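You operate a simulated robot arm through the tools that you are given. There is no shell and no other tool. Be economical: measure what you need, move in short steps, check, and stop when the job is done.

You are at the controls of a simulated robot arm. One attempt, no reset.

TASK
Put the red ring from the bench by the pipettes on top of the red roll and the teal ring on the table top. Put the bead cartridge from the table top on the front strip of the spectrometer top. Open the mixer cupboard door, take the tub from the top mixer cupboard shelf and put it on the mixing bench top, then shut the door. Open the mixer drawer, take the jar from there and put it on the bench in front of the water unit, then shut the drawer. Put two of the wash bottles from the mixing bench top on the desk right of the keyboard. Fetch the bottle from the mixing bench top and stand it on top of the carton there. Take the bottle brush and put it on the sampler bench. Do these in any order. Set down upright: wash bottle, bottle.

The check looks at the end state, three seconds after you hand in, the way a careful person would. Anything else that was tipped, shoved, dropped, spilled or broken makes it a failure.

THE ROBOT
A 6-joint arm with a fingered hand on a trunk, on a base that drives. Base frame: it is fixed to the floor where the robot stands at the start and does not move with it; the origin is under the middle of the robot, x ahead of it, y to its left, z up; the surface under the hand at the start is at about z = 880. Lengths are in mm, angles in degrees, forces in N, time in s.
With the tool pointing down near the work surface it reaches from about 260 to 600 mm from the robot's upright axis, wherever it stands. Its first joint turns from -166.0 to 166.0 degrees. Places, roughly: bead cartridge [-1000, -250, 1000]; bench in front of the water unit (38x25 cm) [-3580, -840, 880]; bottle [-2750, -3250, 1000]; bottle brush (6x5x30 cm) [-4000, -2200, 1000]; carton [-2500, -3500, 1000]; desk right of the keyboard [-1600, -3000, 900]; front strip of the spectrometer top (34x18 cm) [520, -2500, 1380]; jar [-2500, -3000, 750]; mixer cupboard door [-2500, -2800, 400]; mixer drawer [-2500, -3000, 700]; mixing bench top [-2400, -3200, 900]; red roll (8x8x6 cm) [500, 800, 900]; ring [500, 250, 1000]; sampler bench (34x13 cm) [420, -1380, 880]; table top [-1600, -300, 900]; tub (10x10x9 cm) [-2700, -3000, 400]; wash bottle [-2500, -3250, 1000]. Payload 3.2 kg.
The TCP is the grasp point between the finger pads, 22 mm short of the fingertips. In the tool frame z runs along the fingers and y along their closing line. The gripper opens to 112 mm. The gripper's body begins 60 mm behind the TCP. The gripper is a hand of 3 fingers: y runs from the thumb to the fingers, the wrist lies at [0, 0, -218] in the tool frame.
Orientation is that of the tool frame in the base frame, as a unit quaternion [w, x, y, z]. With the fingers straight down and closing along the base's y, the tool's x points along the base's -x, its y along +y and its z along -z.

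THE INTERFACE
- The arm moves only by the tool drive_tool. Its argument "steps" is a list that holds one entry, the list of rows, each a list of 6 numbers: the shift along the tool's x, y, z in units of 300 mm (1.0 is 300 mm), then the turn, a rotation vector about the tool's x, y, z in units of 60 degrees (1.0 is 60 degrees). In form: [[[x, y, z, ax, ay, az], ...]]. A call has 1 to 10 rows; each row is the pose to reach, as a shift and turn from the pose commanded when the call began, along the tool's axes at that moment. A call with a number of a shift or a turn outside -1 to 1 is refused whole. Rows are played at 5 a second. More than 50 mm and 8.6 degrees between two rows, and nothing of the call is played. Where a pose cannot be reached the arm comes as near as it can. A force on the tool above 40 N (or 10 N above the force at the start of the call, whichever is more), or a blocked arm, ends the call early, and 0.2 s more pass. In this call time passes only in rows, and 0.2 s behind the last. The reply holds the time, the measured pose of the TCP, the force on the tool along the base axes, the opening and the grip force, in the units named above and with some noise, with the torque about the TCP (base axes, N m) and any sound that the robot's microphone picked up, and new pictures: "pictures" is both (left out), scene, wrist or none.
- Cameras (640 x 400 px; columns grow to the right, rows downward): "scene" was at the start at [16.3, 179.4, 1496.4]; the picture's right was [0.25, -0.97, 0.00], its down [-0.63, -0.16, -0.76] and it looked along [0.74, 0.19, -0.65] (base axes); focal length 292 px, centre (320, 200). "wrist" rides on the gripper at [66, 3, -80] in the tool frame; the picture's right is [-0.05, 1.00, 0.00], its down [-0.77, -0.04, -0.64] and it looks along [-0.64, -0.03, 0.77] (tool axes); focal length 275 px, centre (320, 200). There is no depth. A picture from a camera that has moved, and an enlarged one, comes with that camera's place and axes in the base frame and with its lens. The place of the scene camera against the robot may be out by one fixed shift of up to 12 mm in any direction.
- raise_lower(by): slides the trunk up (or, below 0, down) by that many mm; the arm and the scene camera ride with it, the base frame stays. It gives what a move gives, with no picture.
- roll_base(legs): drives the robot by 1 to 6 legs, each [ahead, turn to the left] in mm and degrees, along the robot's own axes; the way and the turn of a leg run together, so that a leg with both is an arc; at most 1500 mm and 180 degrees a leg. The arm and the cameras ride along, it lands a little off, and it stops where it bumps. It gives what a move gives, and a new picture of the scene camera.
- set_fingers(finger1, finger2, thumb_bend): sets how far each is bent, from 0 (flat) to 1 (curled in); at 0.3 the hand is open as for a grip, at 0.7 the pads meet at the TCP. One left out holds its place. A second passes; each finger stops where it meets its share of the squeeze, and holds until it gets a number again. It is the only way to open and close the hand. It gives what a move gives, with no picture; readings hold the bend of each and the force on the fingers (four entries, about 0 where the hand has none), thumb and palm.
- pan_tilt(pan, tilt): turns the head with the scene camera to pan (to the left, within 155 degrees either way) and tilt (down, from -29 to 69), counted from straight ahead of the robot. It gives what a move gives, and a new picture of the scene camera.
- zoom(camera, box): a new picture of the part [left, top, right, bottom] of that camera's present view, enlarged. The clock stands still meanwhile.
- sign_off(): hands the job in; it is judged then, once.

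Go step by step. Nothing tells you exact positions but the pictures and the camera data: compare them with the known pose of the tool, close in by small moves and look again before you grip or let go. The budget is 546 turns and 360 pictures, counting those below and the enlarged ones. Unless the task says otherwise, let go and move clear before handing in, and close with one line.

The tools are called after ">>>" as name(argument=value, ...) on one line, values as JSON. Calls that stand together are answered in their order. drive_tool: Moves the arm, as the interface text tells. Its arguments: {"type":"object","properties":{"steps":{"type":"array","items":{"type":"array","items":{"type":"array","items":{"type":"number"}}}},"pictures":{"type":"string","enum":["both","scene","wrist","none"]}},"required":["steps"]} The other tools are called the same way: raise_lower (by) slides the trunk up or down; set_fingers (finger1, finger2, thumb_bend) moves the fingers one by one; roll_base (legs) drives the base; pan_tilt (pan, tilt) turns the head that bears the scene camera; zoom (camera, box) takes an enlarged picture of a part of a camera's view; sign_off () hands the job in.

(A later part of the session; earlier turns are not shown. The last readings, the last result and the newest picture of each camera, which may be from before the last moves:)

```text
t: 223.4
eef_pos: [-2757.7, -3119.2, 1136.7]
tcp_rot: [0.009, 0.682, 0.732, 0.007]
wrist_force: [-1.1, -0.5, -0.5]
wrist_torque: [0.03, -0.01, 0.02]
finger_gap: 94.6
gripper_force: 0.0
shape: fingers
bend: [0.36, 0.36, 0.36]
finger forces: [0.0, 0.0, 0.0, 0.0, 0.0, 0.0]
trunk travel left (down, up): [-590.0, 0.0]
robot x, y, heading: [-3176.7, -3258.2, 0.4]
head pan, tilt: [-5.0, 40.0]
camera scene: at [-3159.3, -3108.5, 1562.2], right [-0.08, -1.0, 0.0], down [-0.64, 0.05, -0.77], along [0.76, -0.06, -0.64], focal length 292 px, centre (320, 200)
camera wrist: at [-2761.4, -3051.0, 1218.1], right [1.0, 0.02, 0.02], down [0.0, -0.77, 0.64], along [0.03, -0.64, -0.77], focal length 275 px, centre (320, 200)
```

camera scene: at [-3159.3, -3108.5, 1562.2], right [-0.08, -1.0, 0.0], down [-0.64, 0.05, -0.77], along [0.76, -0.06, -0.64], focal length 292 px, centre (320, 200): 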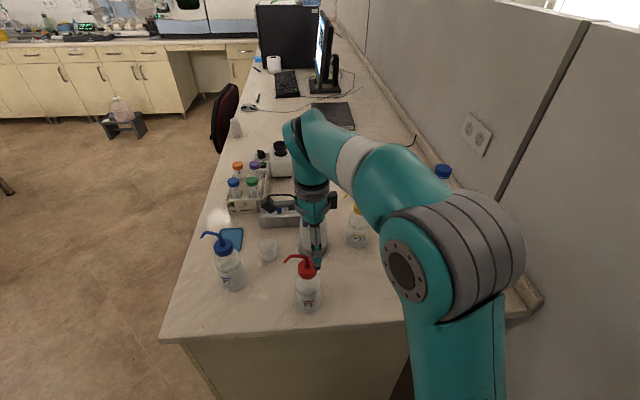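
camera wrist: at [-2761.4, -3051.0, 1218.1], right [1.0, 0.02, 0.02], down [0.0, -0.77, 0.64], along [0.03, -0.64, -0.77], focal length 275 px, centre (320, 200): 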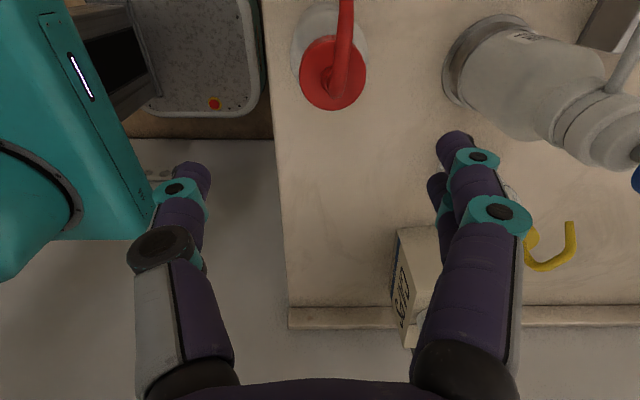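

P1's cap is at about (−2748,−3100), spout pointing +y. Adjusting and lowering partway.

>>> drive_tool(steps=[[[0.03, 0.02, 0.04, 0, 0, 0], [0.061, 0.037, 0.1, 0, 0, 0], [0.061, 0.037, 0.19, 0, 0, 0]]], pictures="wrist")

>>> zoom(camera="scene", box=[240, 200, 400, 300])

```text
t: 224.2
eef_pos: [-2747.8, -3098.2, 1080.2]
tcp_rot: [0.009, 0.682, 0.731, 0.006]
wrist_force: [0.3, 0.3, -0.5]
wrist_torque: [-0.01, 0.02, -0.01]
finger_gap: 94.6
gripper_force: 0.0
shape: fingers
bend: [0.36, 0.36, 0.36]
finger forces: [0.1, 0.0, 0.0, 0.0, 0.1, 0.0]
trunk travel left (down, up): [-590.0, 0.0]
robot x, y, heading: [-3177.5, -3258.1, 0.3]
head pan, tilt: [-5.0, 40.0]
camera wrist: at [-2750.1, -3030.1, 1161.0], right [1.0, 0.02, 0.02], down [0.0, -0.77, 0.64], along [0.03, -0.64, -0.77], focal length 275 px, centre (320, 200)
```

wrist: 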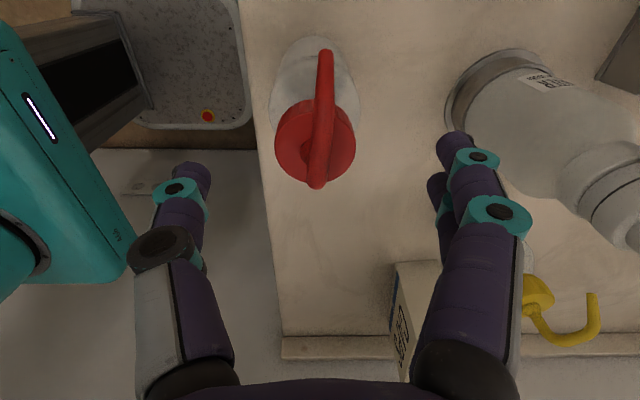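

```text
4.00 times, centred on (320, 250) of scene
camera zoom: at [-3159.4, -3108.5, 1562.2], right [-0.08, -1.0, 0.0], down [-0.64, 0.05, -0.77], along [0.76, -0.06, -0.64], focal length 1169 px, centre (320, 0)
```

zoom: 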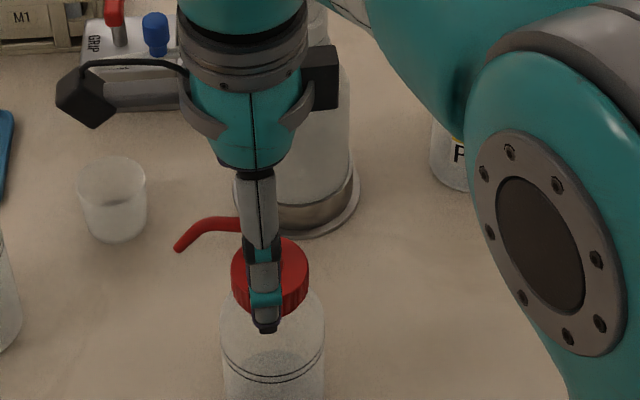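

Centred. Lowering 40 mm so the fingertips sit at the cap, then closing gently to check.

>>> drive_tool(steps=[[[0.0, 0, 0.07, 0, 0, 0], [0.0, 0, 0.14, 0, 0, 0]]], pictures="none")

>>> set_fingers(finger1=0.58, finger2=0.58, thumb_bend=0.58)

>>> zoom(camera="scene", box=[240, 200, 400, 300])

>>> zoom(camera="wrist", box=[120, 50, 520, 300])

```text
t: 224.8
eef_pos: [-2744.4, -3097.1, 1038.3]
tcp_rot: [0.008, 0.682, 0.731, 0.007]
wrist_force: [-0.7, 0.4, 0.3]
wrist_torque: [0.0, -0.01, 0.03]
finger_gap: 94.6
gripper_force: 0.2
shape: fingers
bend: [0.36, 0.36, 0.36]
finger forces: [0.0, 0.0, 0.0, 0.0, 0.0, 0.0]
trunk travel left (down, up): [-590.0, 0.0]
robot x, y, heading: [-3176.4, -3261.8, 0.4]
head pan, tilt: [-5.0, 40.0]
```

```text
t: 225.8
eef_pos: [-2745.6, -3098.3, 1038.8]
tcp_rot: [0.009, 0.682, 0.732, 0.006]
wrist_force: [-0.4, -0.6, 0.7]
wrist_torque: [0.0, 0.0, 0.03]
finger_gap: 38.3
gripper_force: 1.0
shape: fingers
bend: [0.57, 0.55, 0.56]
finger forces: [0.1, 1.3, 0.0, 0.0, 1.5, 0.0]
trunk travel left (down, up): [-590.0, 0.0]
robot x, y, heading: [-3178.4, -3262.9, 0.6]
head pan, tilt: [-5.0, 40.0]
```

```text
4.00 times, centred on (320, 250) of scene
camera zoom: at [-3159.6, -3108.5, 1562.1], right [-0.08, -1.0, 0.0], down [-0.64, 0.05, -0.77], along [0.76, -0.06, -0.64], focal length 1169 px, centre (320, 0)
```

zoom: 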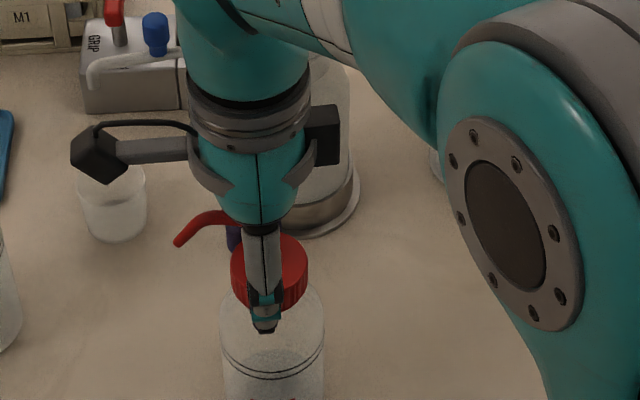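

```text
1.60 times, centred on (320, 175) of wrist
camera zoom: at [-2749.4, -3031.3, 1119.7], right [1.0, 0.02, 0.02], down [0.0, -0.77, 0.64], along [0.03, -0.64, -0.77], focal length 440 px, centre (320, 240)
```

zoom: 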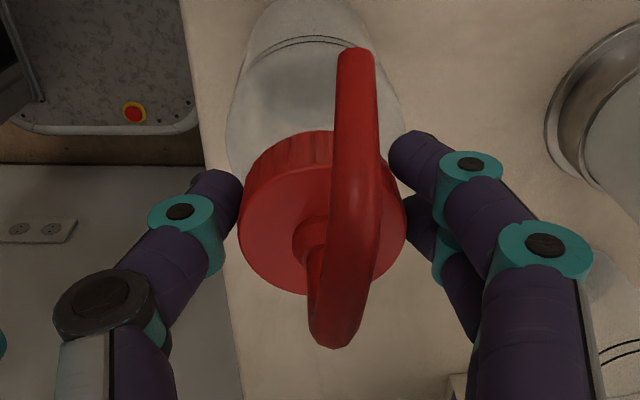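

Fingertips are on the cap sides and the spout is free. Squeezing and lifting slightly.

>>> set_fingers(finger1=0.75, finger2=0.75, thumb_bend=0.75)

>>> drive_tool(steps=[[[0.0, 0, -0.01, 0, 0, 0], [0.0, 0, -0.03, 0, 0, 0], [0, 0, -0.06, 0, 0, 0]]], pictures="wrist")

```text
t: 226.8
eef_pos: [-2745.8, -3099.0, 1039.0]
tcp_rot: [0.008, 0.682, 0.732, 0.007]
wrist_force: [0.1, -1.5, -1.3]
wrist_torque: [0.01, 0.01, -0.01]
finger_gap: 31.8
gripper_force: 17.9
shape: fingers
bend: [0.61, 0.57, 0.62]
finger forces: [9.7, 9.7, 0.0, 0.0, 16.5, 0.0]
trunk travel left (down, up): [-590.0, 0.0]
robot x, y, heading: [-3176.4, -3259.8, 0.7]
head pan, tilt: [-5.0, 40.0]
```

```text
t: 227.6
eef_pos: [-2746.5, -3097.1, 1056.0]
tcp_rot: [0.008, 0.682, 0.731, 0.007]
wrist_force: [-0.3, 0.9, -0.9]
wrist_torque: [0.01, -0.02, 0.01]
finger_gap: 31.7
gripper_force: 18.1
shape: fingers
bend: [0.61, 0.57, 0.62]
finger forces: [9.7, 9.7, 0.0, 0.1, 16.3, 0.0]
trunk travel left (down, up): [-590.0, 0.0]
robot x, y, heading: [-3178.0, -3256.6, 0.5]
head pan, tilt: [-5.0, 40.0]
camera wrist: at [-2749.7, -3030.6, 1137.6], right [1.0, 0.02, 0.02], down [0.0, -0.77, 0.64], along [0.03, -0.64, -0.77], focal length 275 px, centre (320, 200)
```

wrist: 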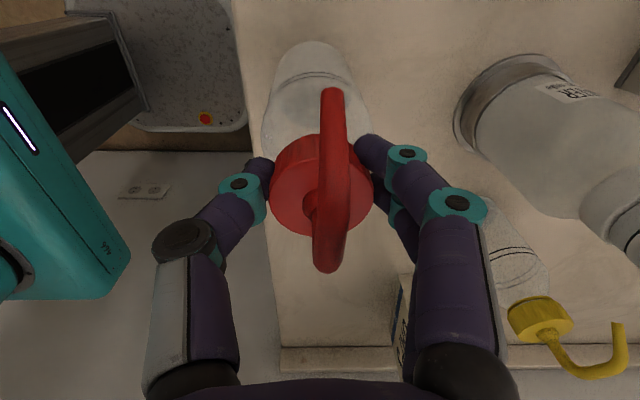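

P1 is held. Raising it high and driving around to the desk, right of the keyboard.

>>> drive_tool(steps=[[[0.0, 0, -0.15, 0, 0, 0], [0.0, 0, -0.3, 0, 0, 0], [0, 0, -0.45, 0, 0, 0], [0, 0, -0.6, 0, 0, 0]]], pictures="none")

>>> roll_base(legs=[[0, 90], [800, 0], [0, -75], [1373, 0], [0, -105]])

>>> pan_tilt(pan=15, tilt=40)

```text
t: 228.6
eef_pos: [-2749.0, -3097.9, 1235.2]
tcp_rot: [0.009, 0.682, 0.731, 0.006]
wrist_force: [0.0, 0.2, -1.4]
wrist_torque: [0.0, -0.02, 0.01]
finger_gap: 31.1
gripper_force: 16.9
shape: fingers
bend: [0.61, 0.57, 0.63]
finger forces: [9.2, 9.8, 0.1, 0.0, 15.8, 0.0]
trunk travel left (down, up): [-590.0, 0.0]
robot x, y, heading: [-3178.8, -3260.6, 0.6]
head pan, tilt: [-5.0, 40.0]
```

```text
t: 250.8
eef_pos: [-1728.3, -2489.3, 1235.3]
tcp_rot: [0.011, 0.999, 0.044, -0.001]
wrist_force: [1.4, -0.6, -1.8]
wrist_torque: [0.02, -0.01, -0.05]
finger_gap: 30.5
gripper_force: 16.3
shape: fingers
bend: [0.62, 0.57, 0.64]
finger forces: [9.1, 9.0, 0.0, 0.0, 14.6, 0.0]
trunk travel left (down, up): [-590.0, 0.0]
robot x, y, heading: [-1899.1, -2065.6, -88.4]
head pan, tilt: [-5.0, 40.0]
camera scene: at [-1744.7, -2093.2, 1562.2], right [-1.0, 0.06, 0.0], down [0.04, 0.64, -0.77], along [-0.04, -0.76, -0.64], focal length 292 px, centre (320, 200)
```

scene: 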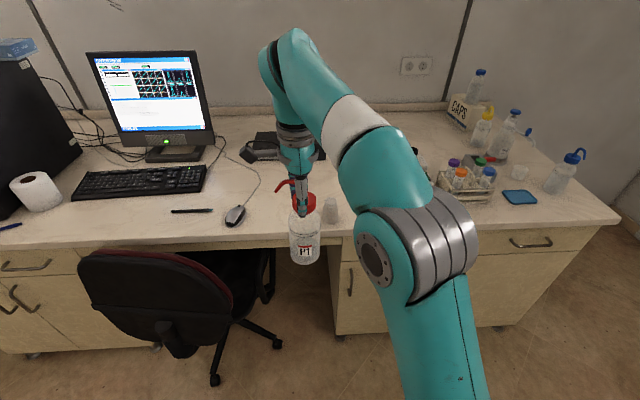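

```text
t: 251.6
eef_pos: [-1727.5, -2489.2, 1235.2]
tcp_rot: [0.01, 0.999, 0.045, -0.002]
wrist_force: [-0.8, 0.9, -1.5]
wrist_torque: [0.01, 0.01, 0.0]
finger_gap: 30.5
gripper_force: 16.1
shape: fingers
bend: [0.62, 0.57, 0.64]
finger forces: [9.1, 9.1, 0.0, 0.0, 14.5, 0.1]
trunk travel left (down, up): [-590.0, 0.0]
robot x, y, heading: [-1898.0, -2066.4, -88.6]
head pan, tilt: [15.0, 40.0]
camera scene: at [-1715.3, -2089.7, 1562.1], right [-0.96, -0.29, 0.0], down [-0.18, 0.62, -0.77], along [0.22, -0.73, -0.64], focal length 292 px, centre (320, 200)
```

scene: 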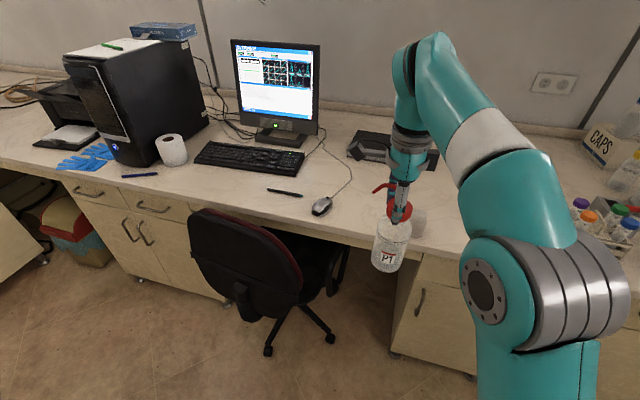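

The free desk area right of the keyboard is clear: mouse cable reaches x≈−1570 and a cup stands at (−1830,−2800). I'll place P1 at about (−1640,−2945). Driving closer.

>>> roll_base(legs=[[375, 0]])

>>> zoom(camera="wrist", box=[0, 0, 640, 400])

```text
t: 254.0
eef_pos: [-1718.8, -2861.7, 1234.8]
tcp_rot: [0.01, 0.999, 0.043, -0.001]
wrist_force: [-0.1, 0.5, -1.3]
wrist_torque: [-0.02, 0.0, -0.01]
finger_gap: 30.4
gripper_force: 16.2
shape: fingers
bend: [0.62, 0.57, 0.64]
finger forces: [9.1, 9.0, 0.0, 0.1, 14.6, 0.1]
trunk travel left (down, up): [-590.0, 0.0]
robot x, y, heading: [-1889.3, -2437.4, -88.1]
head pan, tilt: [15.0, 40.0]
camera scene: at [-1704.9, -2461.2, 1562.1], right [-0.96, -0.28, 0.0], down [-0.18, 0.62, -0.77], along [0.22, -0.73, -0.64], focal length 292 px, centre (320, 200)
```

scene: 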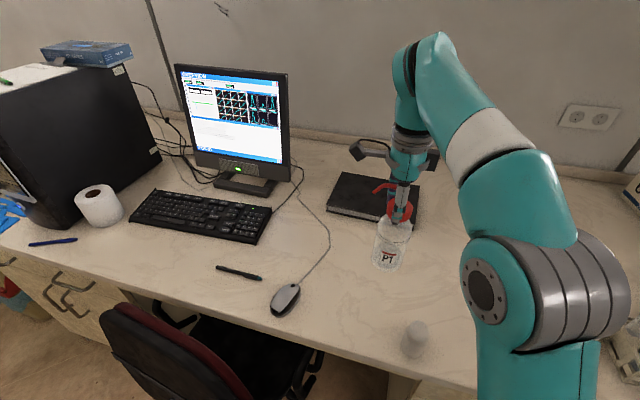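

```text
1.00 times, centred on (320, 200) of wrist (not enlarged: the box is as wide or as high as the picture)
camera zoom: at [-1652.3, -2855.5, 1316.1], right [0.04, -1.0, 0.02], down [-0.77, -0.02, 0.64], along [-0.64, -0.04, -0.77], focal length 275 px, centre (320, 200)
```

zoom: 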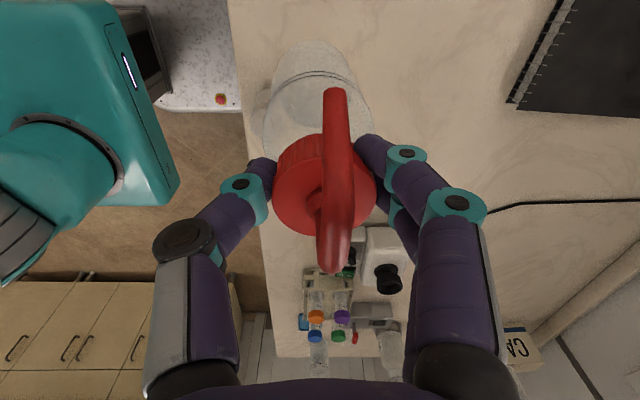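

Lowering first, then extending to the spot to stay within reach.

>>> drive_tool(steps=[[[0.0, 0, 0.15, 0, 0, 0], [0.0, 0, 0.3, 0, 0, 0], [0.05, 0.06, 0.43, 0, 0, 0], [0.11, 0.15, 0.5, 0, 0, 0], [0.17, 0.23, 0.55, 0, 0, 0], [0.237, 0.315, 0.58, 0, 0, 0]]], pictures="both")

```text
t: 255.4
eef_pos: [-1639.3, -2953.2, 1062.5]
tcp_rot: [0.01, 0.999, 0.044, -0.002]
wrist_force: [-0.3, -0.5, -2.3]
wrist_torque: [-0.01, 0.04, 0.03]
finger_gap: 30.1
gripper_force: 16.4
shape: fingers
bend: [0.62, 0.57, 0.64]
finger forces: [8.9, 8.7, 0.1, 0.1, 14.3, 0.0]
trunk travel left (down, up): [-590.0, 0.0]
robot x, y, heading: [-1889.4, -2436.3, -88.4]
head pan, tilt: [15.0, 40.0]
camera scene: at [-1704.2, -2461.3, 1562.0], right [-0.96, -0.28, 0.0], down [-0.18, 0.62, -0.77], along [0.22, -0.73, -0.64], focal length 292 px, centre (320, 200)
camera wrist: at [-1573.1, -2947.5, 1143.6], right [0.04, -1.0, 0.02], down [-0.77, -0.02, 0.64], along [-0.64, -0.04, -0.77], focal length 275 px, centre (320, 200)
```

scene: 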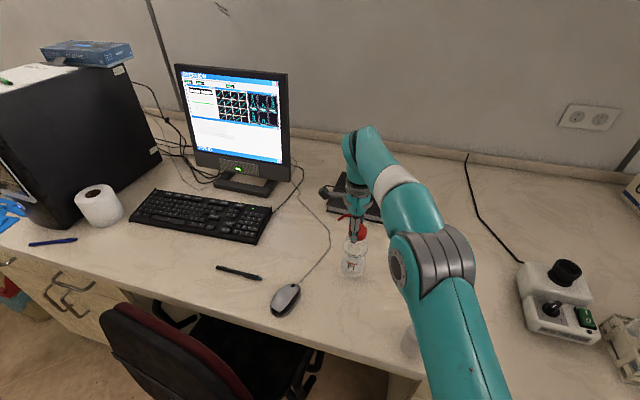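
wrist: 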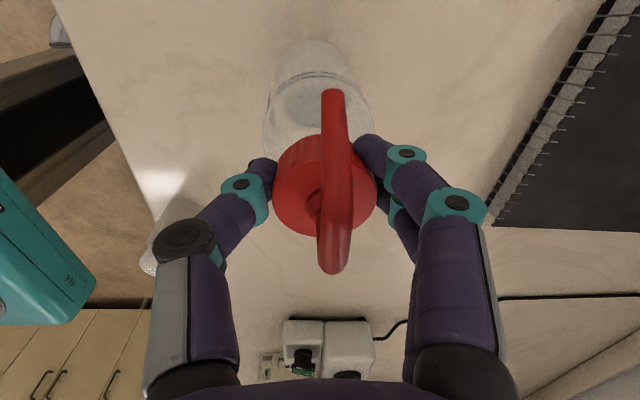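

Good spot. Lowering to contact in fine steps.

>>> drive_tool(steps=[[[0.0, 0, 0.035, 0, 0, 0], [0.0, 0, 0.06, 0, 0, 0], [0, 0, 0.068, 0, 0, 0], [0, 0, 0.076, 0, 0, 0], [0, 0, 0.084, 0, 0, 0], [0, 0, 0.092, 0, 0, 0]]], pictures="none")

```text
t: 256.8
eef_pos: [-1639.3, -2951.2, 1036.8]
tcp_rot: [0.012, 0.999, 0.045, -0.001]
wrist_force: [1.8, 2.0, 7.7]
wrist_torque: [0.0, -0.01, -0.02]
finger_gap: 29.8
gripper_force: 17.4
shape: fingers
bend: [0.62, 0.58, 0.64]
finger forces: [9.5, 8.6, 0.0, 0.0, 16.7, 0.0]
trunk travel left (down, up): [-590.0, 0.0]
robot x, y, heading: [-1887.8, -2434.9, -88.4]
head pan, tilt: [15.0, 40.0]
```

Contact. Releasing and rising straight up.

>>> set_fingers(finger1=0.5, finger2=0.5, thumb_bend=0.5)

>>> set_fingers(finger1=0.36, finger2=0.36, thumb_bend=0.36)

>>> drive_tool(steps=[[[0.0, 0, -0.06, 0, 0, 0], [0.0, 0, -0.14, 0, 0, 0], [-0.02, -0.04, -0.25, 0, 0, 0], [-0.08, -0.12, -0.35, 0, 0, 0], [-0.16, -0.22, -0.45, 0, 0, 0], [-0.24, -0.31, -0.55, 0, 0, 0]]], pictures="both")

```text
t: 257.8
eef_pos: [-1638.8, -2952.6, 1035.2]
tcp_rot: [0.01, 0.999, 0.043, -0.001]
wrist_force: [0.0, 0.2, 0.2]
wrist_torque: [-0.04, -0.02, 0.05]
finger_gap: 54.5
gripper_force: 0.0
shape: fingers
bend: [0.5, 0.5, 0.5]
finger forces: [0.0, 0.0, 0.0, 0.0, 0.0, 0.0]
trunk travel left (down, up): [-590.0, 0.0]
robot x, y, heading: [-1888.7, -2434.6, -88.5]
head pan, tilt: [15.0, 40.0]
```

```text
t: 258.8
eef_pos: [-1639.4, -2954.0, 1036.1]
tcp_rot: [0.011, 0.999, 0.044, -0.002]
wrist_force: [-0.4, -0.8, -1.0]
wrist_torque: [-0.02, 0.0, 0.02]
finger_gap: 94.4
gripper_force: 0.0
shape: fingers
bend: [0.36, 0.36, 0.36]
finger forces: [0.0, 0.1, 0.0, 0.0, 0.0, 0.1]
trunk travel left (down, up): [-590.0, 0.0]
robot x, y, heading: [-1884.3, -2434.4, -88.3]
head pan, tilt: [15.0, 40.0]
```

```text
t: 260.2
eef_pos: [-1721.6, -2861.0, 1199.7]
tcp_rot: [0.011, 0.999, 0.044, -0.001]
wrist_force: [-0.8, 0.8, -0.4]
wrist_torque: [-0.02, 0.0, 0.01]
finger_gap: 95.1
gripper_force: 0.2
shape: fingers
bend: [0.36, 0.36, 0.36]
finger forces: [0.0, 0.0, 0.1, 0.1, 0.0, 0.1]
trunk travel left (down, up): [-590.0, 0.0]
robot x, y, heading: [-1890.1, -2437.3, -88.4]
head pan, tilt: [15.0, 40.0]
camera scene: at [-1705.7, -2459.4, 1562.2], right [-0.96, -0.28, 0.0], down [-0.18, 0.62, -0.77], along [0.22, -0.73, -0.64], focal length 292 px, centre (320, 200)
camera wrist: at [-1654.3, -2856.4, 1280.1], right [0.04, -1.0, 0.02], down [-0.77, -0.02, 0.64], along [-0.64, -0.04, -0.77], focal length 275 px, centre (320, 200)
```

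scene: 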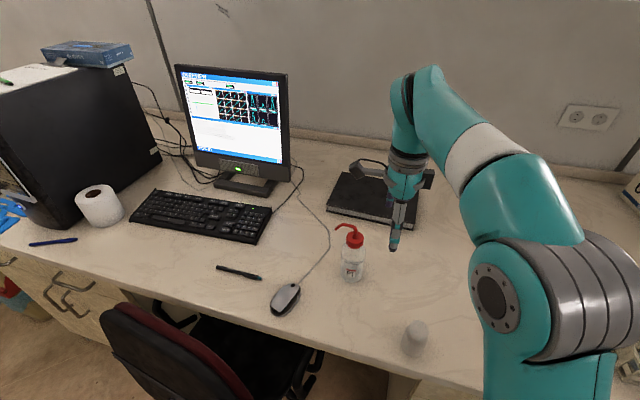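
wrist: 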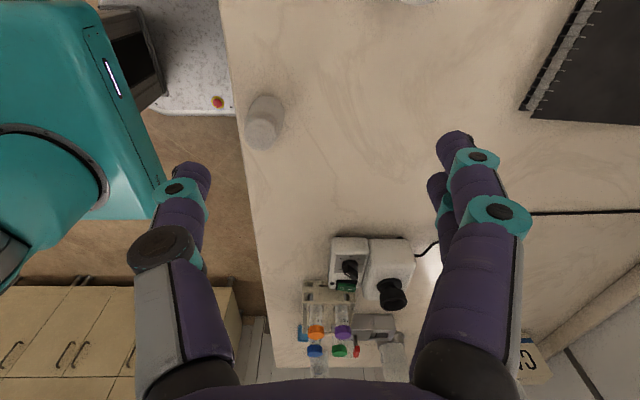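

P1 stands on the desk. For P2 I'll return the hand to its default yaw (closing along x when facing −y) and drive to the front of the mixing bench.

>>> drive_tool(steps=[[[0, 0, -0.03, 0, 0, -0.14], [0, 0, -0.06, 0, 0, -0.28], [0, 0, -0.06, 0, 0, -0.42], [0, 0, -0.06, 0, 0, -0.56], [0, 0, -0.06, 0, 0, -0.7], [0, 0, -0.06, 0, 0, -0.84], [0, 0, -0.06, 0, 0, -0.98]]], pictures="none")

>>> drive_tool(steps=[[[0, 0, 0, 0, 0, -0.13], [0, 0, 0, 0, 0, -0.26], [0, 0, 0, 0, 0, -0.39], [0, 0, 0, 0, 0, -0.45]]], pictures="none")

>>> roll_base(legs=[[-350, 0], [0, -91.5], [790, 0], [0, 90]])

>>> pan_tilt(pan=0, tilt=40)

```text
t: 261.8
eef_pos: [-1719.7, -2861.9, 1216.6]
tcp_rot: [0.008, 0.848, 0.53, -0.007]
wrist_force: [0.2, -0.1, -0.7]
wrist_torque: [0.01, 0.02, -0.02]
finger_gap: 94.8
gripper_force: 0.1
shape: fingers
bend: [0.36, 0.36, 0.36]
finger forces: [0.1, 0.0, 0.0, 0.1, 0.0, 0.0]
trunk travel left (down, up): [-590.0, 0.0]
robot x, y, heading: [-1889.8, -2437.4, -88.4]
head pan, tilt: [15.0, 40.0]
```

```text
t: 262.8
eef_pos: [-1718.3, -2862.0, 1217.1]
tcp_rot: [0.007, 0.701, 0.713, -0.008]
wrist_force: [-0.2, -0.2, -0.1]
wrist_torque: [-0.04, 0.0, 0.01]
finger_gap: 94.5
gripper_force: 0.2
shape: fingers
bend: [0.36, 0.36, 0.36]
finger forces: [0.1, 0.1, 0.0, 0.0, 0.0, 0.0]
trunk travel left (down, up): [-590.0, 0.0]
robot x, y, heading: [-1888.7, -2436.6, -88.1]
head pan, tilt: [15.0, 40.0]
```

```text
t: 276.7
eef_pos: [-2547.1, -2501.5, 1217.5]
tcp_rot: [0.006, 0.722, 0.691, -0.008]
wrist_force: [-0.6, -0.4, -0.5]
wrist_torque: [0.02, -0.01, 0.02]
finger_gap: 94.4
gripper_force: 0.1
shape: fingers
bend: [0.36, 0.36, 0.36]
finger forces: [0.0, 0.0, 0.0, 0.0, 0.1, 0.0]
trunk travel left (down, up): [-590.0, 0.0]
robot x, y, heading: [-2692.6, -2066.3, -92.0]
head pan, tilt: [15.0, 40.0]
camera scene: at [-2509.6, -2101.5, 1562.1], right [-0.97, -0.23, 0.0], down [-0.15, 0.63, -0.77], along [0.17, -0.75, -0.64], focal length 292 px, centre (320, 200)
```

scene: 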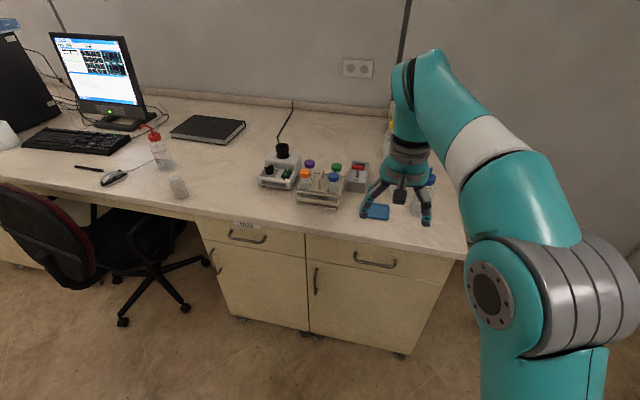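

```text
t: 277.4
eef_pos: [-2547.4, -2501.1, 1217.8]
tcp_rot: [0.006, 0.723, 0.691, -0.009]
wrist_force: [0.7, 0.1, 0.6]
wrist_torque: [0.02, -0.05, 0.03]
finger_gap: 94.6
gripper_force: 0.0
shape: fingers
bend: [0.36, 0.36, 0.36]
finger forces: [0.0, 0.0, 0.0, 0.0, 0.0, 0.0]
trunk travel left (down, up): [-590.0, 0.0]
robot x, y, heading: [-2690.5, -2061.3, -91.7]
head pan, tilt: [0.0, 40.0]
camera scene: at [-2531.7, -2103.7, 1562.1], right [-1.0, 0.03, 0.0], down [0.02, 0.64, -0.77], along [-0.02, -0.77, -0.64], focal length 292 px, centre (320, 200)
```

scene: 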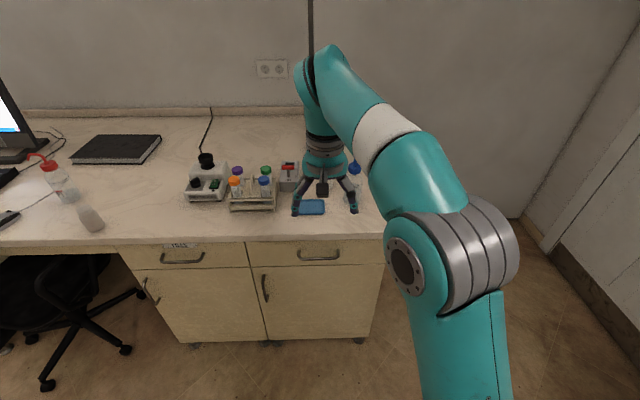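

>>> drive_tool(steps=[[[0, -0.12, 0, 0, 0, 0], [0, -0.24, 0, 0, 0, 0], [0, -0.36, 0, 0, 0, 0]]], pictures="none")

>>> roll_base(legs=[[370, 0]])

>>> zoom(camera="wrist", box=[0, 0, 640, 400])

```text
t: 278.2
eef_pos: [-2655.7, -2497.5, 1217.9]
tcp_rot: [0.006, 0.722, 0.691, -0.008]
wrist_force: [0.3, 0.0, 0.6]
wrist_torque: [0.0, 0.0, 0.0]
finger_gap: 94.8
gripper_force: 0.1
shape: fingers
bend: [0.36, 0.36, 0.36]
finger forces: [0.0, 0.1, 0.1, 0.1, 0.0, 0.0]
trunk travel left (down, up): [-590.0, 0.0]
robot x, y, heading: [-2695.6, -2068.3, -92.1]
head pan, tilt: [0.0, 40.0]
```

```text
t: 280.6
eef_pos: [-2663.1, -2869.4, 1217.5]
tcp_rot: [0.006, 0.72, 0.694, -0.008]
wrist_force: [0.2, -0.2, -0.4]
wrist_torque: [0.0, -0.01, -0.01]
finger_gap: 94.6
gripper_force: 0.0
shape: fingers
bend: [0.36, 0.36, 0.36]
finger forces: [0.0, 0.0, 0.1, 0.0, 0.0, 0.0]
trunk travel left (down, up): [-590.0, 0.0]
robot x, y, heading: [-2704.1, -2437.4, -91.7]
head pan, tilt: [0.0, 40.0]
camera scene: at [-2542.6, -2475.0, 1562.1], right [-1.0, 0.03, 0.0], down [0.02, 0.64, -0.77], along [-0.02, -0.77, -0.64], focal length 292 px, centre (320, 200)
```

scene: 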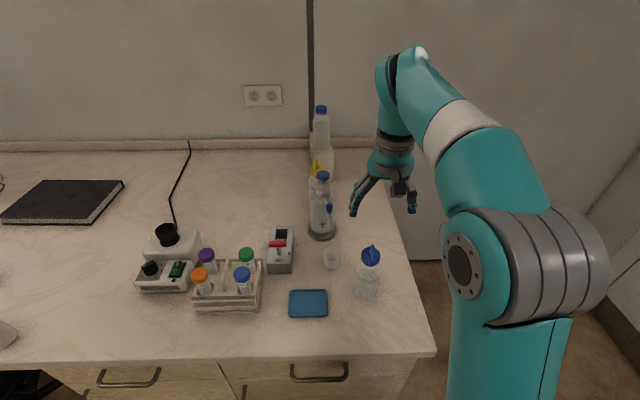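

```text
1.00 times, centred on (320, 200) of wrist (not enlarged: the box is as wide or as high as the picture)
camera zoom: at [-2657.7, -2800.8, 1297.0], right [1.0, -0.08, 0.0], down [-0.06, -0.76, 0.65], along [-0.06, -0.65, -0.76], focal length 275 px, centre (320, 200)
```

zoom: 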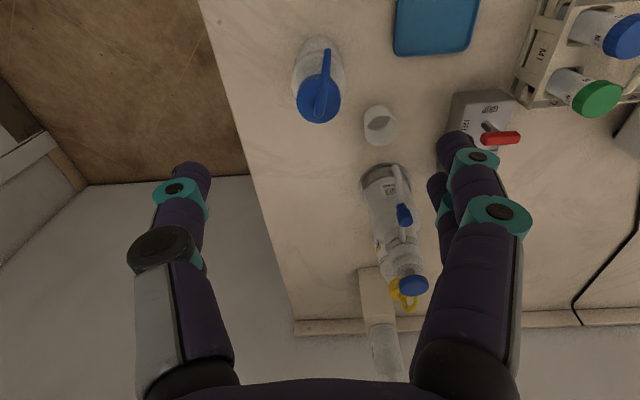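

P2's cap is at about (−2669,−2899). Aligning and lowering partway.

>>> drive_tool(steps=[[[-0.05, -0.01, 0.12, 0, 0, 0], [-0.1, -0.017, 0.24, 0, 0, 0], [-0.1, -0.017, 0.36, 0, 0, 0], [-0.1, -0.017, 0.45, 0, 0, 0]]], pictures="wrist")

```text
t: 281.6
eef_pos: [-2671.7, -2902.5, 1082.8]
tcp_rot: [0.007, 0.72, 0.694, -0.007]
wrist_force: [-0.2, -0.3, 0.2]
wrist_torque: [-0.03, 0.0, -0.03]
finger_gap: 95.0
gripper_force: 0.0
shape: fingers
bend: [0.36, 0.36, 0.36]
finger forces: [0.0, 0.0, 0.0, 0.0, 0.0, 0.0]
trunk travel left (down, up): [-590.0, 0.0]
robot x, y, heading: [-2702.7, -2438.1, -91.3]
head pan, tilt: [0.0, 40.0]
camera wrist: at [-2664.7, -2833.9, 1162.8], right [1.0, -0.08, 0.0], down [-0.06, -0.76, 0.65], along [-0.06, -0.65, -0.76], focal length 275 px, centre (320, 200)
```

wrist: 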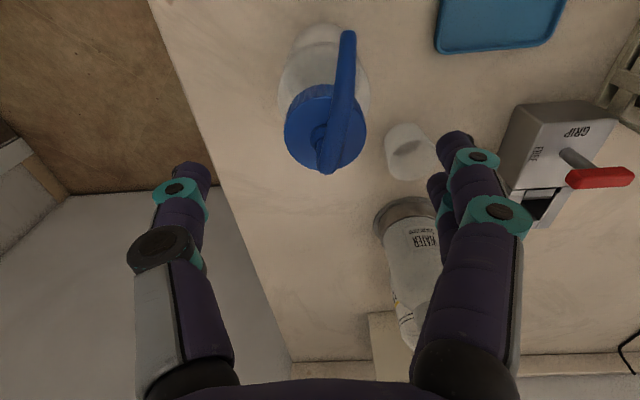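

>>> drive_tool(steps=[[[0.01, 0.008, 0.07, 0, 0, 0], [0.01, 0.008, 0.146, 0, 0, 0]]], pictures="none")

>>> set_fingers(finger1=0.58, finger2=0.58, thumb_bend=0.58)

>>> zoom(camera="wrist", box=[120, 50, 520, 300])

>>> set_fingers(finger1=0.75, finger2=0.75, thumb_bend=0.75)

>>> drive_tool(steps=[[[0.0, 0, -0.01, 0, 0, 0], [0.0, 0, -0.04, 0, 0, 0], [0, 0, -0.1, 0, 0, 0]]], pictures="wrist")

```text
t: 282.2
eef_pos: [-2667.6, -2901.7, 1038.1]
tcp_rot: [0.007, 0.721, 0.693, -0.008]
wrist_force: [0.2, -0.5, -0.4]
wrist_torque: [0.01, 0.04, 0.01]
finger_gap: 94.8
gripper_force: 0.1
shape: fingers
bend: [0.36, 0.36, 0.36]
finger forces: [0.1, 0.0, 0.0, 0.1, 0.0, 0.0]
trunk travel left (down, up): [-590.0, 0.0]
robot x, y, heading: [-2700.1, -2434.9, -91.6]
head pan, tilt: [0.0, 40.0]
```

```text
t: 283.2
eef_pos: [-2667.3, -2902.1, 1039.1]
tcp_rot: [0.007, 0.72, 0.694, -0.008]
wrist_force: [0.9, 0.7, -0.6]
wrist_torque: [0.01, -0.03, -0.01]
finger_gap: 38.8
gripper_force: 2.1
shape: fingers
bend: [0.56, 0.55, 0.56]
finger forces: [0.4, 1.0, 0.0, 0.0, 1.3, 0.1]
trunk travel left (down, up): [-590.0, 0.0]
robot x, y, heading: [-2702.1, -2435.7, -91.5]
head pan, tilt: [0.0, 40.0]
```

```text
1.60 times, centred on (320, 175) of wrist
camera zoom: at [-2662.4, -2833.4, 1119.0], right [1.0, -0.08, 0.0], down [-0.06, -0.76, 0.65], along [-0.06, -0.65, -0.76], focal length 440 px, centre (320, 240)
```

zoom: 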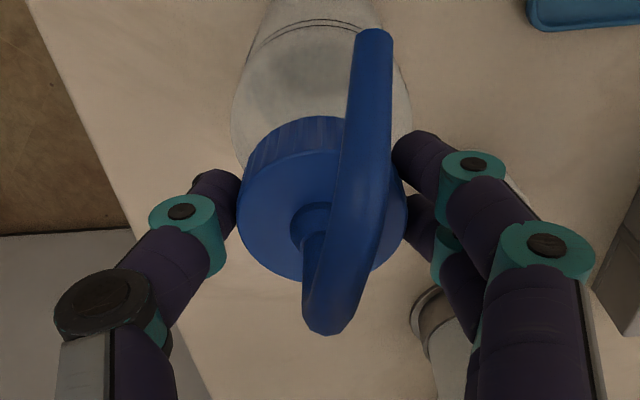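

```text
t: 284.2
eef_pos: [-2667.5, -2902.3, 1039.1]
tcp_rot: [0.006, 0.72, 0.694, -0.008]
wrist_force: [0.2, 0.1, -2.4]
wrist_torque: [-0.02, -0.01, -0.02]
finger_gap: 34.7
gripper_force: 18.9
shape: fingers
bend: [0.59, 0.58, 0.62]
finger forces: [10.1, 8.8, 0.0, 0.0, 18.6, 0.0]
trunk travel left (down, up): [-590.0, 0.0]
robot x, y, heading: [-2704.2, -2437.2, -91.3]
head pan, tilt: [0.0, 40.0]
```

```text
t: 285.0
eef_pos: [-2666.7, -2900.8, 1068.9]
tcp_rot: [0.007, 0.721, 0.693, -0.009]
wrist_force: [0.1, 0.4, -1.7]
wrist_torque: [0.01, -0.02, 0.02]
finger_gap: 34.6
gripper_force: 18.4
shape: fingers
bend: [0.59, 0.58, 0.62]
finger forces: [10.2, 8.9, 0.0, 0.0, 18.5, 0.0]
trunk travel left (down, up): [-590.0, 0.0]
robot x, y, heading: [-2705.0, -2439.1, -91.6]
head pan, tilt: [0.0, 40.0]
camera wrist: at [-2660.7, -2831.5, 1149.2], right [1.0, -0.08, 0.0], down [-0.06, -0.76, 0.65], along [-0.06, -0.65, -0.76], focal length 275 px, centre (320, 200)
```

wrist: 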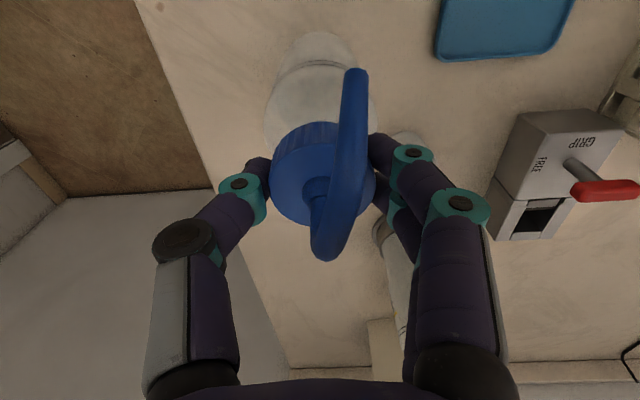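

P2 held. Raising and carrying it to the desk next to P1.

>>> drive_tool(steps=[[[0.0, 0, -0.15, 0, 0, 0], [0.0, 0, -0.3, 0, 0, 0], [0, 0, -0.45, 0, 0, 0], [0.05, 0, -0.56, 0, 0, 0]]], pictures="none")

>>> roll_base(legs=[[-370, 0], [0, 91.5], [805, 0], [0, -89], [360, 0]])

>>> pan_tilt(pan=15, tilt=40)

```text
t: 286.0
eef_pos: [-2667.5, -2881.6, 1237.4]
tcp_rot: [0.007, 0.721, 0.693, -0.008]
wrist_force: [0.5, -0.8, -2.8]
wrist_torque: [-0.01, 0.0, 0.01]
finger_gap: 34.6
gripper_force: 18.4
shape: fingers
bend: [0.58, 0.58, 0.63]
finger forces: [10.4, 9.2, 0.0, 0.0, 18.2, 0.0]
trunk travel left (down, up): [-590.0, 0.0]
robot x, y, heading: [-2703.5, -2437.1, -91.6]
head pan, tilt: [0.0, 40.0]
```

```text
t: 301.9
eef_pos: [-1804.0, -2854.2, 1236.1]
tcp_rot: [0.007, 0.694, 0.72, -0.008]
wrist_force: [-0.5, -0.7, -2.3]
wrist_torque: [-0.02, 0.04, -0.01]
finger_gap: 34.5
gripper_force: 18.6
shape: fingers
bend: [0.58, 0.58, 0.63]
finger forces: [10.2, 9.1, 0.0, 0.0, 18.1, 0.0]
trunk travel left (down, up): [-590.0, 0.0]
robot x, y, heading: [-1871.4, -2410.3, -87.5]
head pan, tilt: [0.0, 40.0]
camera scene: at [-1710.3, -2437.3, 1562.1], right [-1.0, -0.05, 0.0], down [-0.03, 0.64, -0.77], along [0.04, -0.76, -0.64], focal length 292 px, centre (320, 200)
```

scene: 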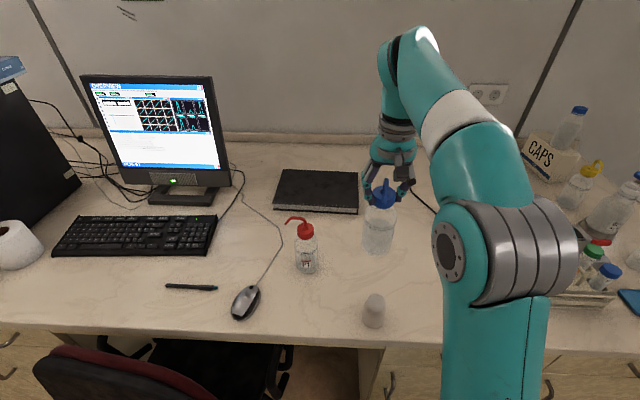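

```text
t: 302.6
eef_pos: [-1805.9, -2853.6, 1235.3]
tcp_rot: [0.007, 0.695, 0.719, -0.008]
wrist_force: [0.0, 0.0, -2.2]
wrist_torque: [0.0, 0.01, -0.02]
finger_gap: 34.3
gripper_force: 18.3
shape: fingers
bend: [0.58, 0.58, 0.63]
finger forces: [10.2, 9.2, 0.1, 0.0, 18.1, 0.0]
trunk travel left (down, up): [-590.0, 0.0]
robot x, y, heading: [-1868.4, -2409.8, -87.6]
head pan, tilt: [15.0, 40.0]
camera scene: at [-1688.6, -2432.6, 1562.1], right [-0.95, -0.3, 0.0], down [-0.2, 0.61, -0.77], along [0.23, -0.73, -0.64], focal length 292 px, centre (320, 200)
```

scene: 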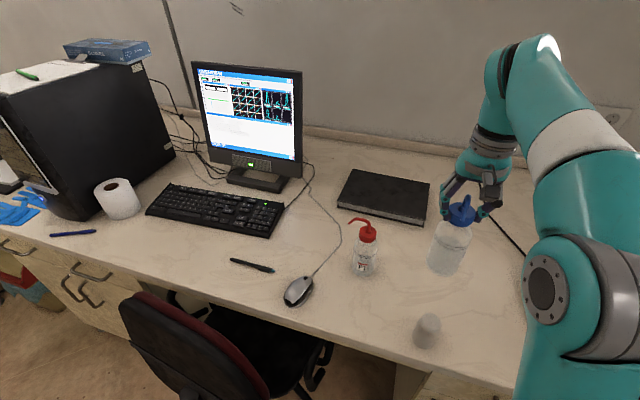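

Extending to (−1752,−2950) while lowering, clear of the cup and P1.

>>> drive_tool(steps=[[[-0.02, 0.02, 0.12, 0, 0, 0], [-0.08, 0.06, 0.23, 0, 0, 0], [-0.17, 0.1, 0.33, 0, 0, 0], [-0.25, 0.14, 0.42, 0, 0, 0], [-0.327, 0.165, 0.5, 0, 0, 0], [-0.327, 0.165, 0.58, 0, 0, 0]]], pictures="both")

```text
t: 304.0
eef_pos: [-1749.8, -2954.0, 1064.8]
tcp_rot: [0.007, 0.694, 0.72, -0.008]
wrist_force: [0.3, 0.3, -2.1]
wrist_torque: [-0.01, -0.01, 0.0]
finger_gap: 34.7
gripper_force: 18.6
shape: fingers
bend: [0.58, 0.58, 0.63]
finger forces: [10.3, 9.4, 0.0, 0.0, 17.9, 0.0]
trunk travel left (down, up): [-590.0, 0.0]
robot x, y, heading: [-1869.7, -2413.4, -87.2]
head pan, tilt: [15.0, 40.0]
camera scene: at [-1688.6, -2432.5, 1562.2], right [-0.95, -0.3, 0.0], down [-0.2, 0.61, -0.77], along [0.23, -0.73, -0.64], focal length 292 px, centre (320, 200)
camera wrist: at [-1749.8, -2885.0, 1143.7], right [1.0, -0.01, 0.0], down [-0.01, -0.76, 0.65], along [-0.01, -0.65, -0.76], focal length 275 px, centre (320, 200)
```

scene: 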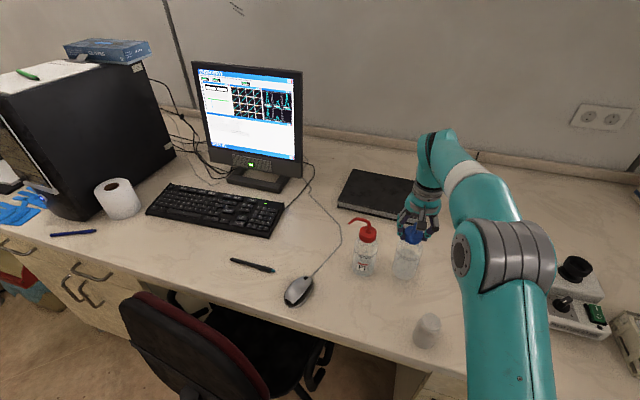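
wrist: 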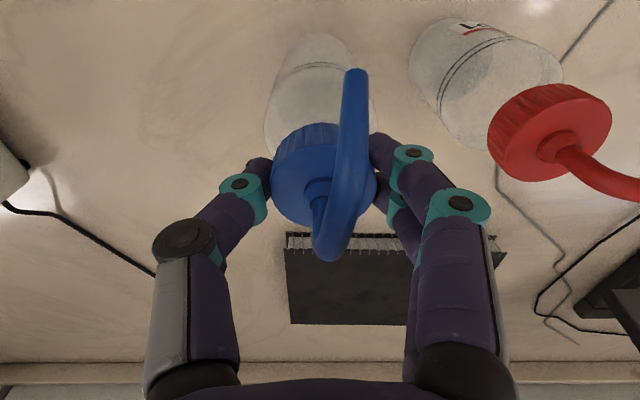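

>>> drive_tool(steps=[[[0.0, 0, 0.04, 0, 0, 0], [0.0, 0, 0.065, 0, 0, 0], [0, 0, 0.075, 0, 0, 0], [0, 0, 0.083, 0, 0, 0], [0, 0, 0.091, 0, 0, 0], [0, 0, 0.099, 0, 0, 0]]], pictures="none")

>>> set_fingers(finger1=0.47, finger2=0.47, thumb_bend=0.47)

```text
t: 305.4
eef_pos: [-1753.4, -2951.9, 1037.2]
tcp_rot: [0.009, 0.695, 0.719, -0.009]
wrist_force: [-1.9, 2.2, 18.4]
wrist_torque: [0.05, -0.07, 0.0]
finger_gap: 34.3
gripper_force: 20.3
shape: fingers
bend: [0.6, 0.6, 0.64]
finger forces: [10.7, 9.6, 0.0, 0.1, 20.7, 0.0]
trunk travel left (down, up): [-590.0, 0.0]
robot x, y, heading: [-1871.5, -2414.5, -87.3]
head pan, tilt: [15.0, 40.0]
```

```text
t: 306.4
eef_pos: [-1751.5, -2953.7, 1034.8]
tcp_rot: [0.007, 0.695, 0.719, -0.008]
wrist_force: [-0.3, 0.4, 0.4]
wrist_torque: [0.02, 0.0, 0.0]
finger_gap: 63.1
gripper_force: 0.0
shape: fingers
bend: [0.47, 0.47, 0.47]
finger forces: [0.0, 0.1, 0.0, 0.0, 0.0, 0.0]
trunk travel left (down, up): [-590.0, 0.0]
robot x, y, heading: [-1868.6, -2409.3, -87.2]
head pan, tilt: [15.0, 40.0]
```

Released. Rising straight up, then back.

>>> drive_tool(steps=[[[0.0, 0, -0.06, 0, 0, 0], [0.0, 0, -0.15, 0, 0, 0], [0.03, 0, -0.28, 0, 0, 0], [0.12, 0, -0.38, 0, 0, 0], [0.22, 0, -0.48, 0, 0, 0], [0.33, 0, -0.58, 0, 0, 0]]], pictures="both")

```text
t: 307.8
eef_pos: [-1757.7, -2850.4, 1209.4]
tcp_rot: [0.007, 0.694, 0.72, -0.007]
wrist_force: [-0.4, 0.5, 1.0]
wrist_torque: [-0.01, -0.02, -0.02]
finger_gap: 62.9
gripper_force: 0.0
shape: fingers
bend: [0.47, 0.47, 0.47]
finger forces: [0.1, 0.1, 0.1, 0.0, 0.0, 0.0]
trunk travel left (down, up): [-590.0, 0.0]
robot x, y, heading: [-1874.8, -2412.5, -87.4]
head pan, tilt: [15.0, 40.0]
camera scene: at [-1688.8, -2431.3, 1562.2], right [-0.95, -0.3, 0.0], down [-0.2, 0.61, -0.77], along [0.23, -0.73, -0.64], focal length 292 px, centre (320, 200)
camera wrist: at [-1757.0, -2781.4, 1288.0], right [1.0, -0.01, 0.0], down [-0.01, -0.76, 0.65], along [-0.01, -0.65, -0.76], focal length 275 px, centre (320, 200)
```

scene: 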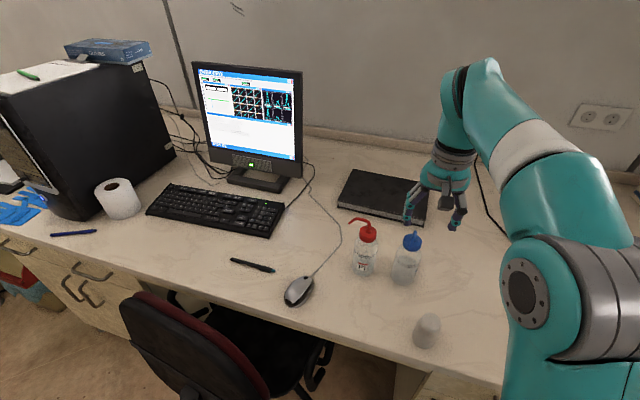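
wrist: 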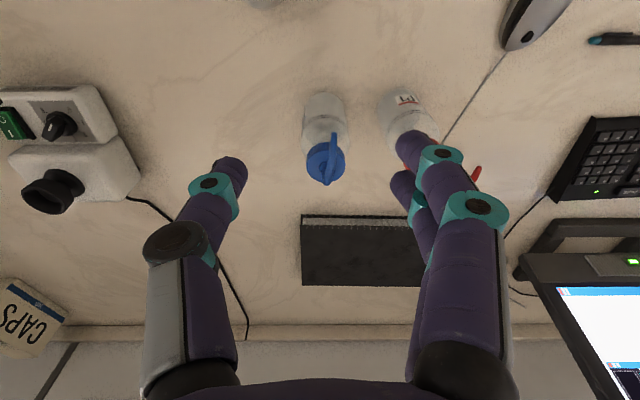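

Both wash bottles are on the desk, upright. Next the mixer drawer: driving in front of it to inspect the handle.

>>> roll_base(legs=[[-220, 0], [0, -92.6], [650, 0], [0, 90]])

>>> pan_tilt(pan=0, tilt=50)

```text
t: 320.5
eef_pos: [-2444.4, -2637.1, 1207.9]
tcp_rot: [0.006, 0.714, 0.7, -0.008]
wrist_force: [-0.5, 0.8, 0.3]
wrist_torque: [-0.02, -0.03, 0.03]
finger_gap: 63.3
gripper_force: 0.2
shape: fingers
bend: [0.47, 0.47, 0.47]
finger forces: [0.0, 0.1, 0.1, 0.0, 0.0, 0.0]
trunk travel left (down, up): [-590.0, 0.0]
robot x, y, heading: [-2538.1, -2192.3, -90.5]
head pan, tilt: [15.0, 40.0]
camera scene: at [-2351.6, -2223.2, 1562.1], right [-0.97, -0.25, 0.0], down [-0.16, 0.62, -0.77], along [0.19, -0.74, -0.64], focal length 292 px, centre (320, 200)
```

scene: 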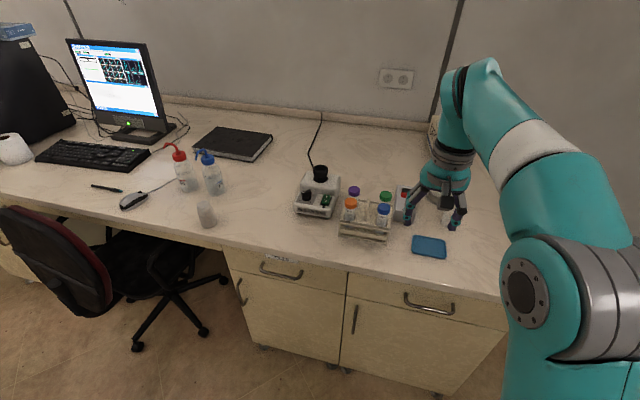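

```text
t: 321.2
eef_pos: [-2444.4, -2637.2, 1206.8]
tcp_rot: [0.007, 0.714, 0.7, -0.007]
wrist_force: [0.0, -0.1, 0.5]
wrist_torque: [0.01, -0.02, -0.01]
finger_gap: 62.9
gripper_force: 0.2
shape: fingers
bend: [0.47, 0.47, 0.47]
finger forces: [0.0, 0.0, 0.1, 0.1, 0.1, 0.0]
trunk travel left (down, up): [-590.0, 0.0]
robot x, y, heading: [-2532.2, -2186.8, -90.3]
head pan, tilt: [0.0, 50.0]
camera scene: at [-2373.6, -2218.0, 1548.0], right [-1.0, 0.01, 0.0], down [0.0, 0.77, -0.64], along [0.0, -0.64, -0.77], focal length 292 px, centre (320, 200)
```

scene: 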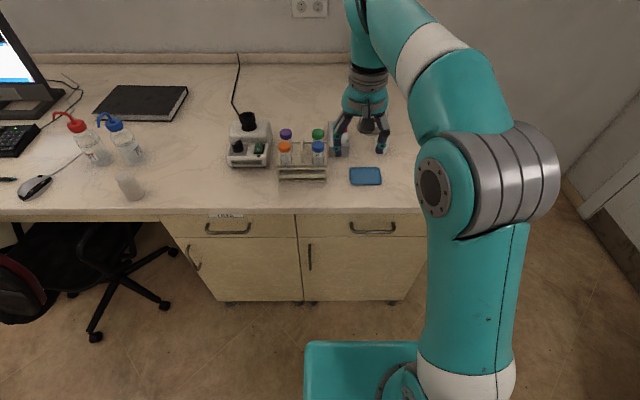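

>>> zoom(camera="scene", box=[280, 190, 440, 290])

>>> zoom(camera="wrist", box=[0, 0, 640, 400])

```text
4.00 times, centred on (360, 240) of scene
camera zoom: at [-2373.6, -2218.0, 1548.0], right [-1.0, 0.01, 0.0], down [0.0, 0.77, -0.64], along [0.0, -0.64, -0.77], focal length 1169 px, centre (160, 40)
```

zoom: 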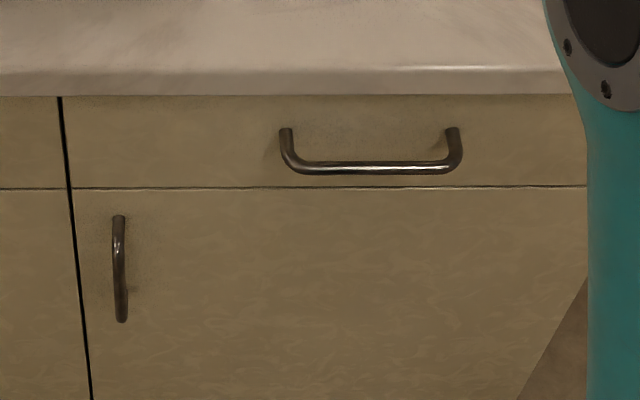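

```text
1.00 times, centred on (320, 200) of wrist (not enlarged: the box is as wide or as high as the picture)
camera zoom: at [-2439.5, -2569.0, 1287.5], right [1.0, -0.07, 0.0], down [-0.05, -0.76, 0.65], along [-0.04, -0.65, -0.76], focal length 275 px, centre (320, 200)
```

zoom: 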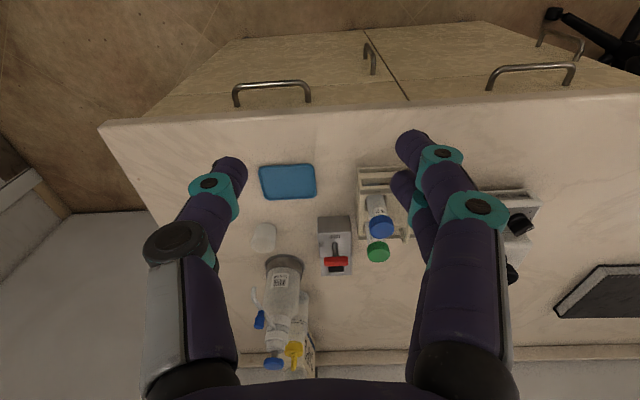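

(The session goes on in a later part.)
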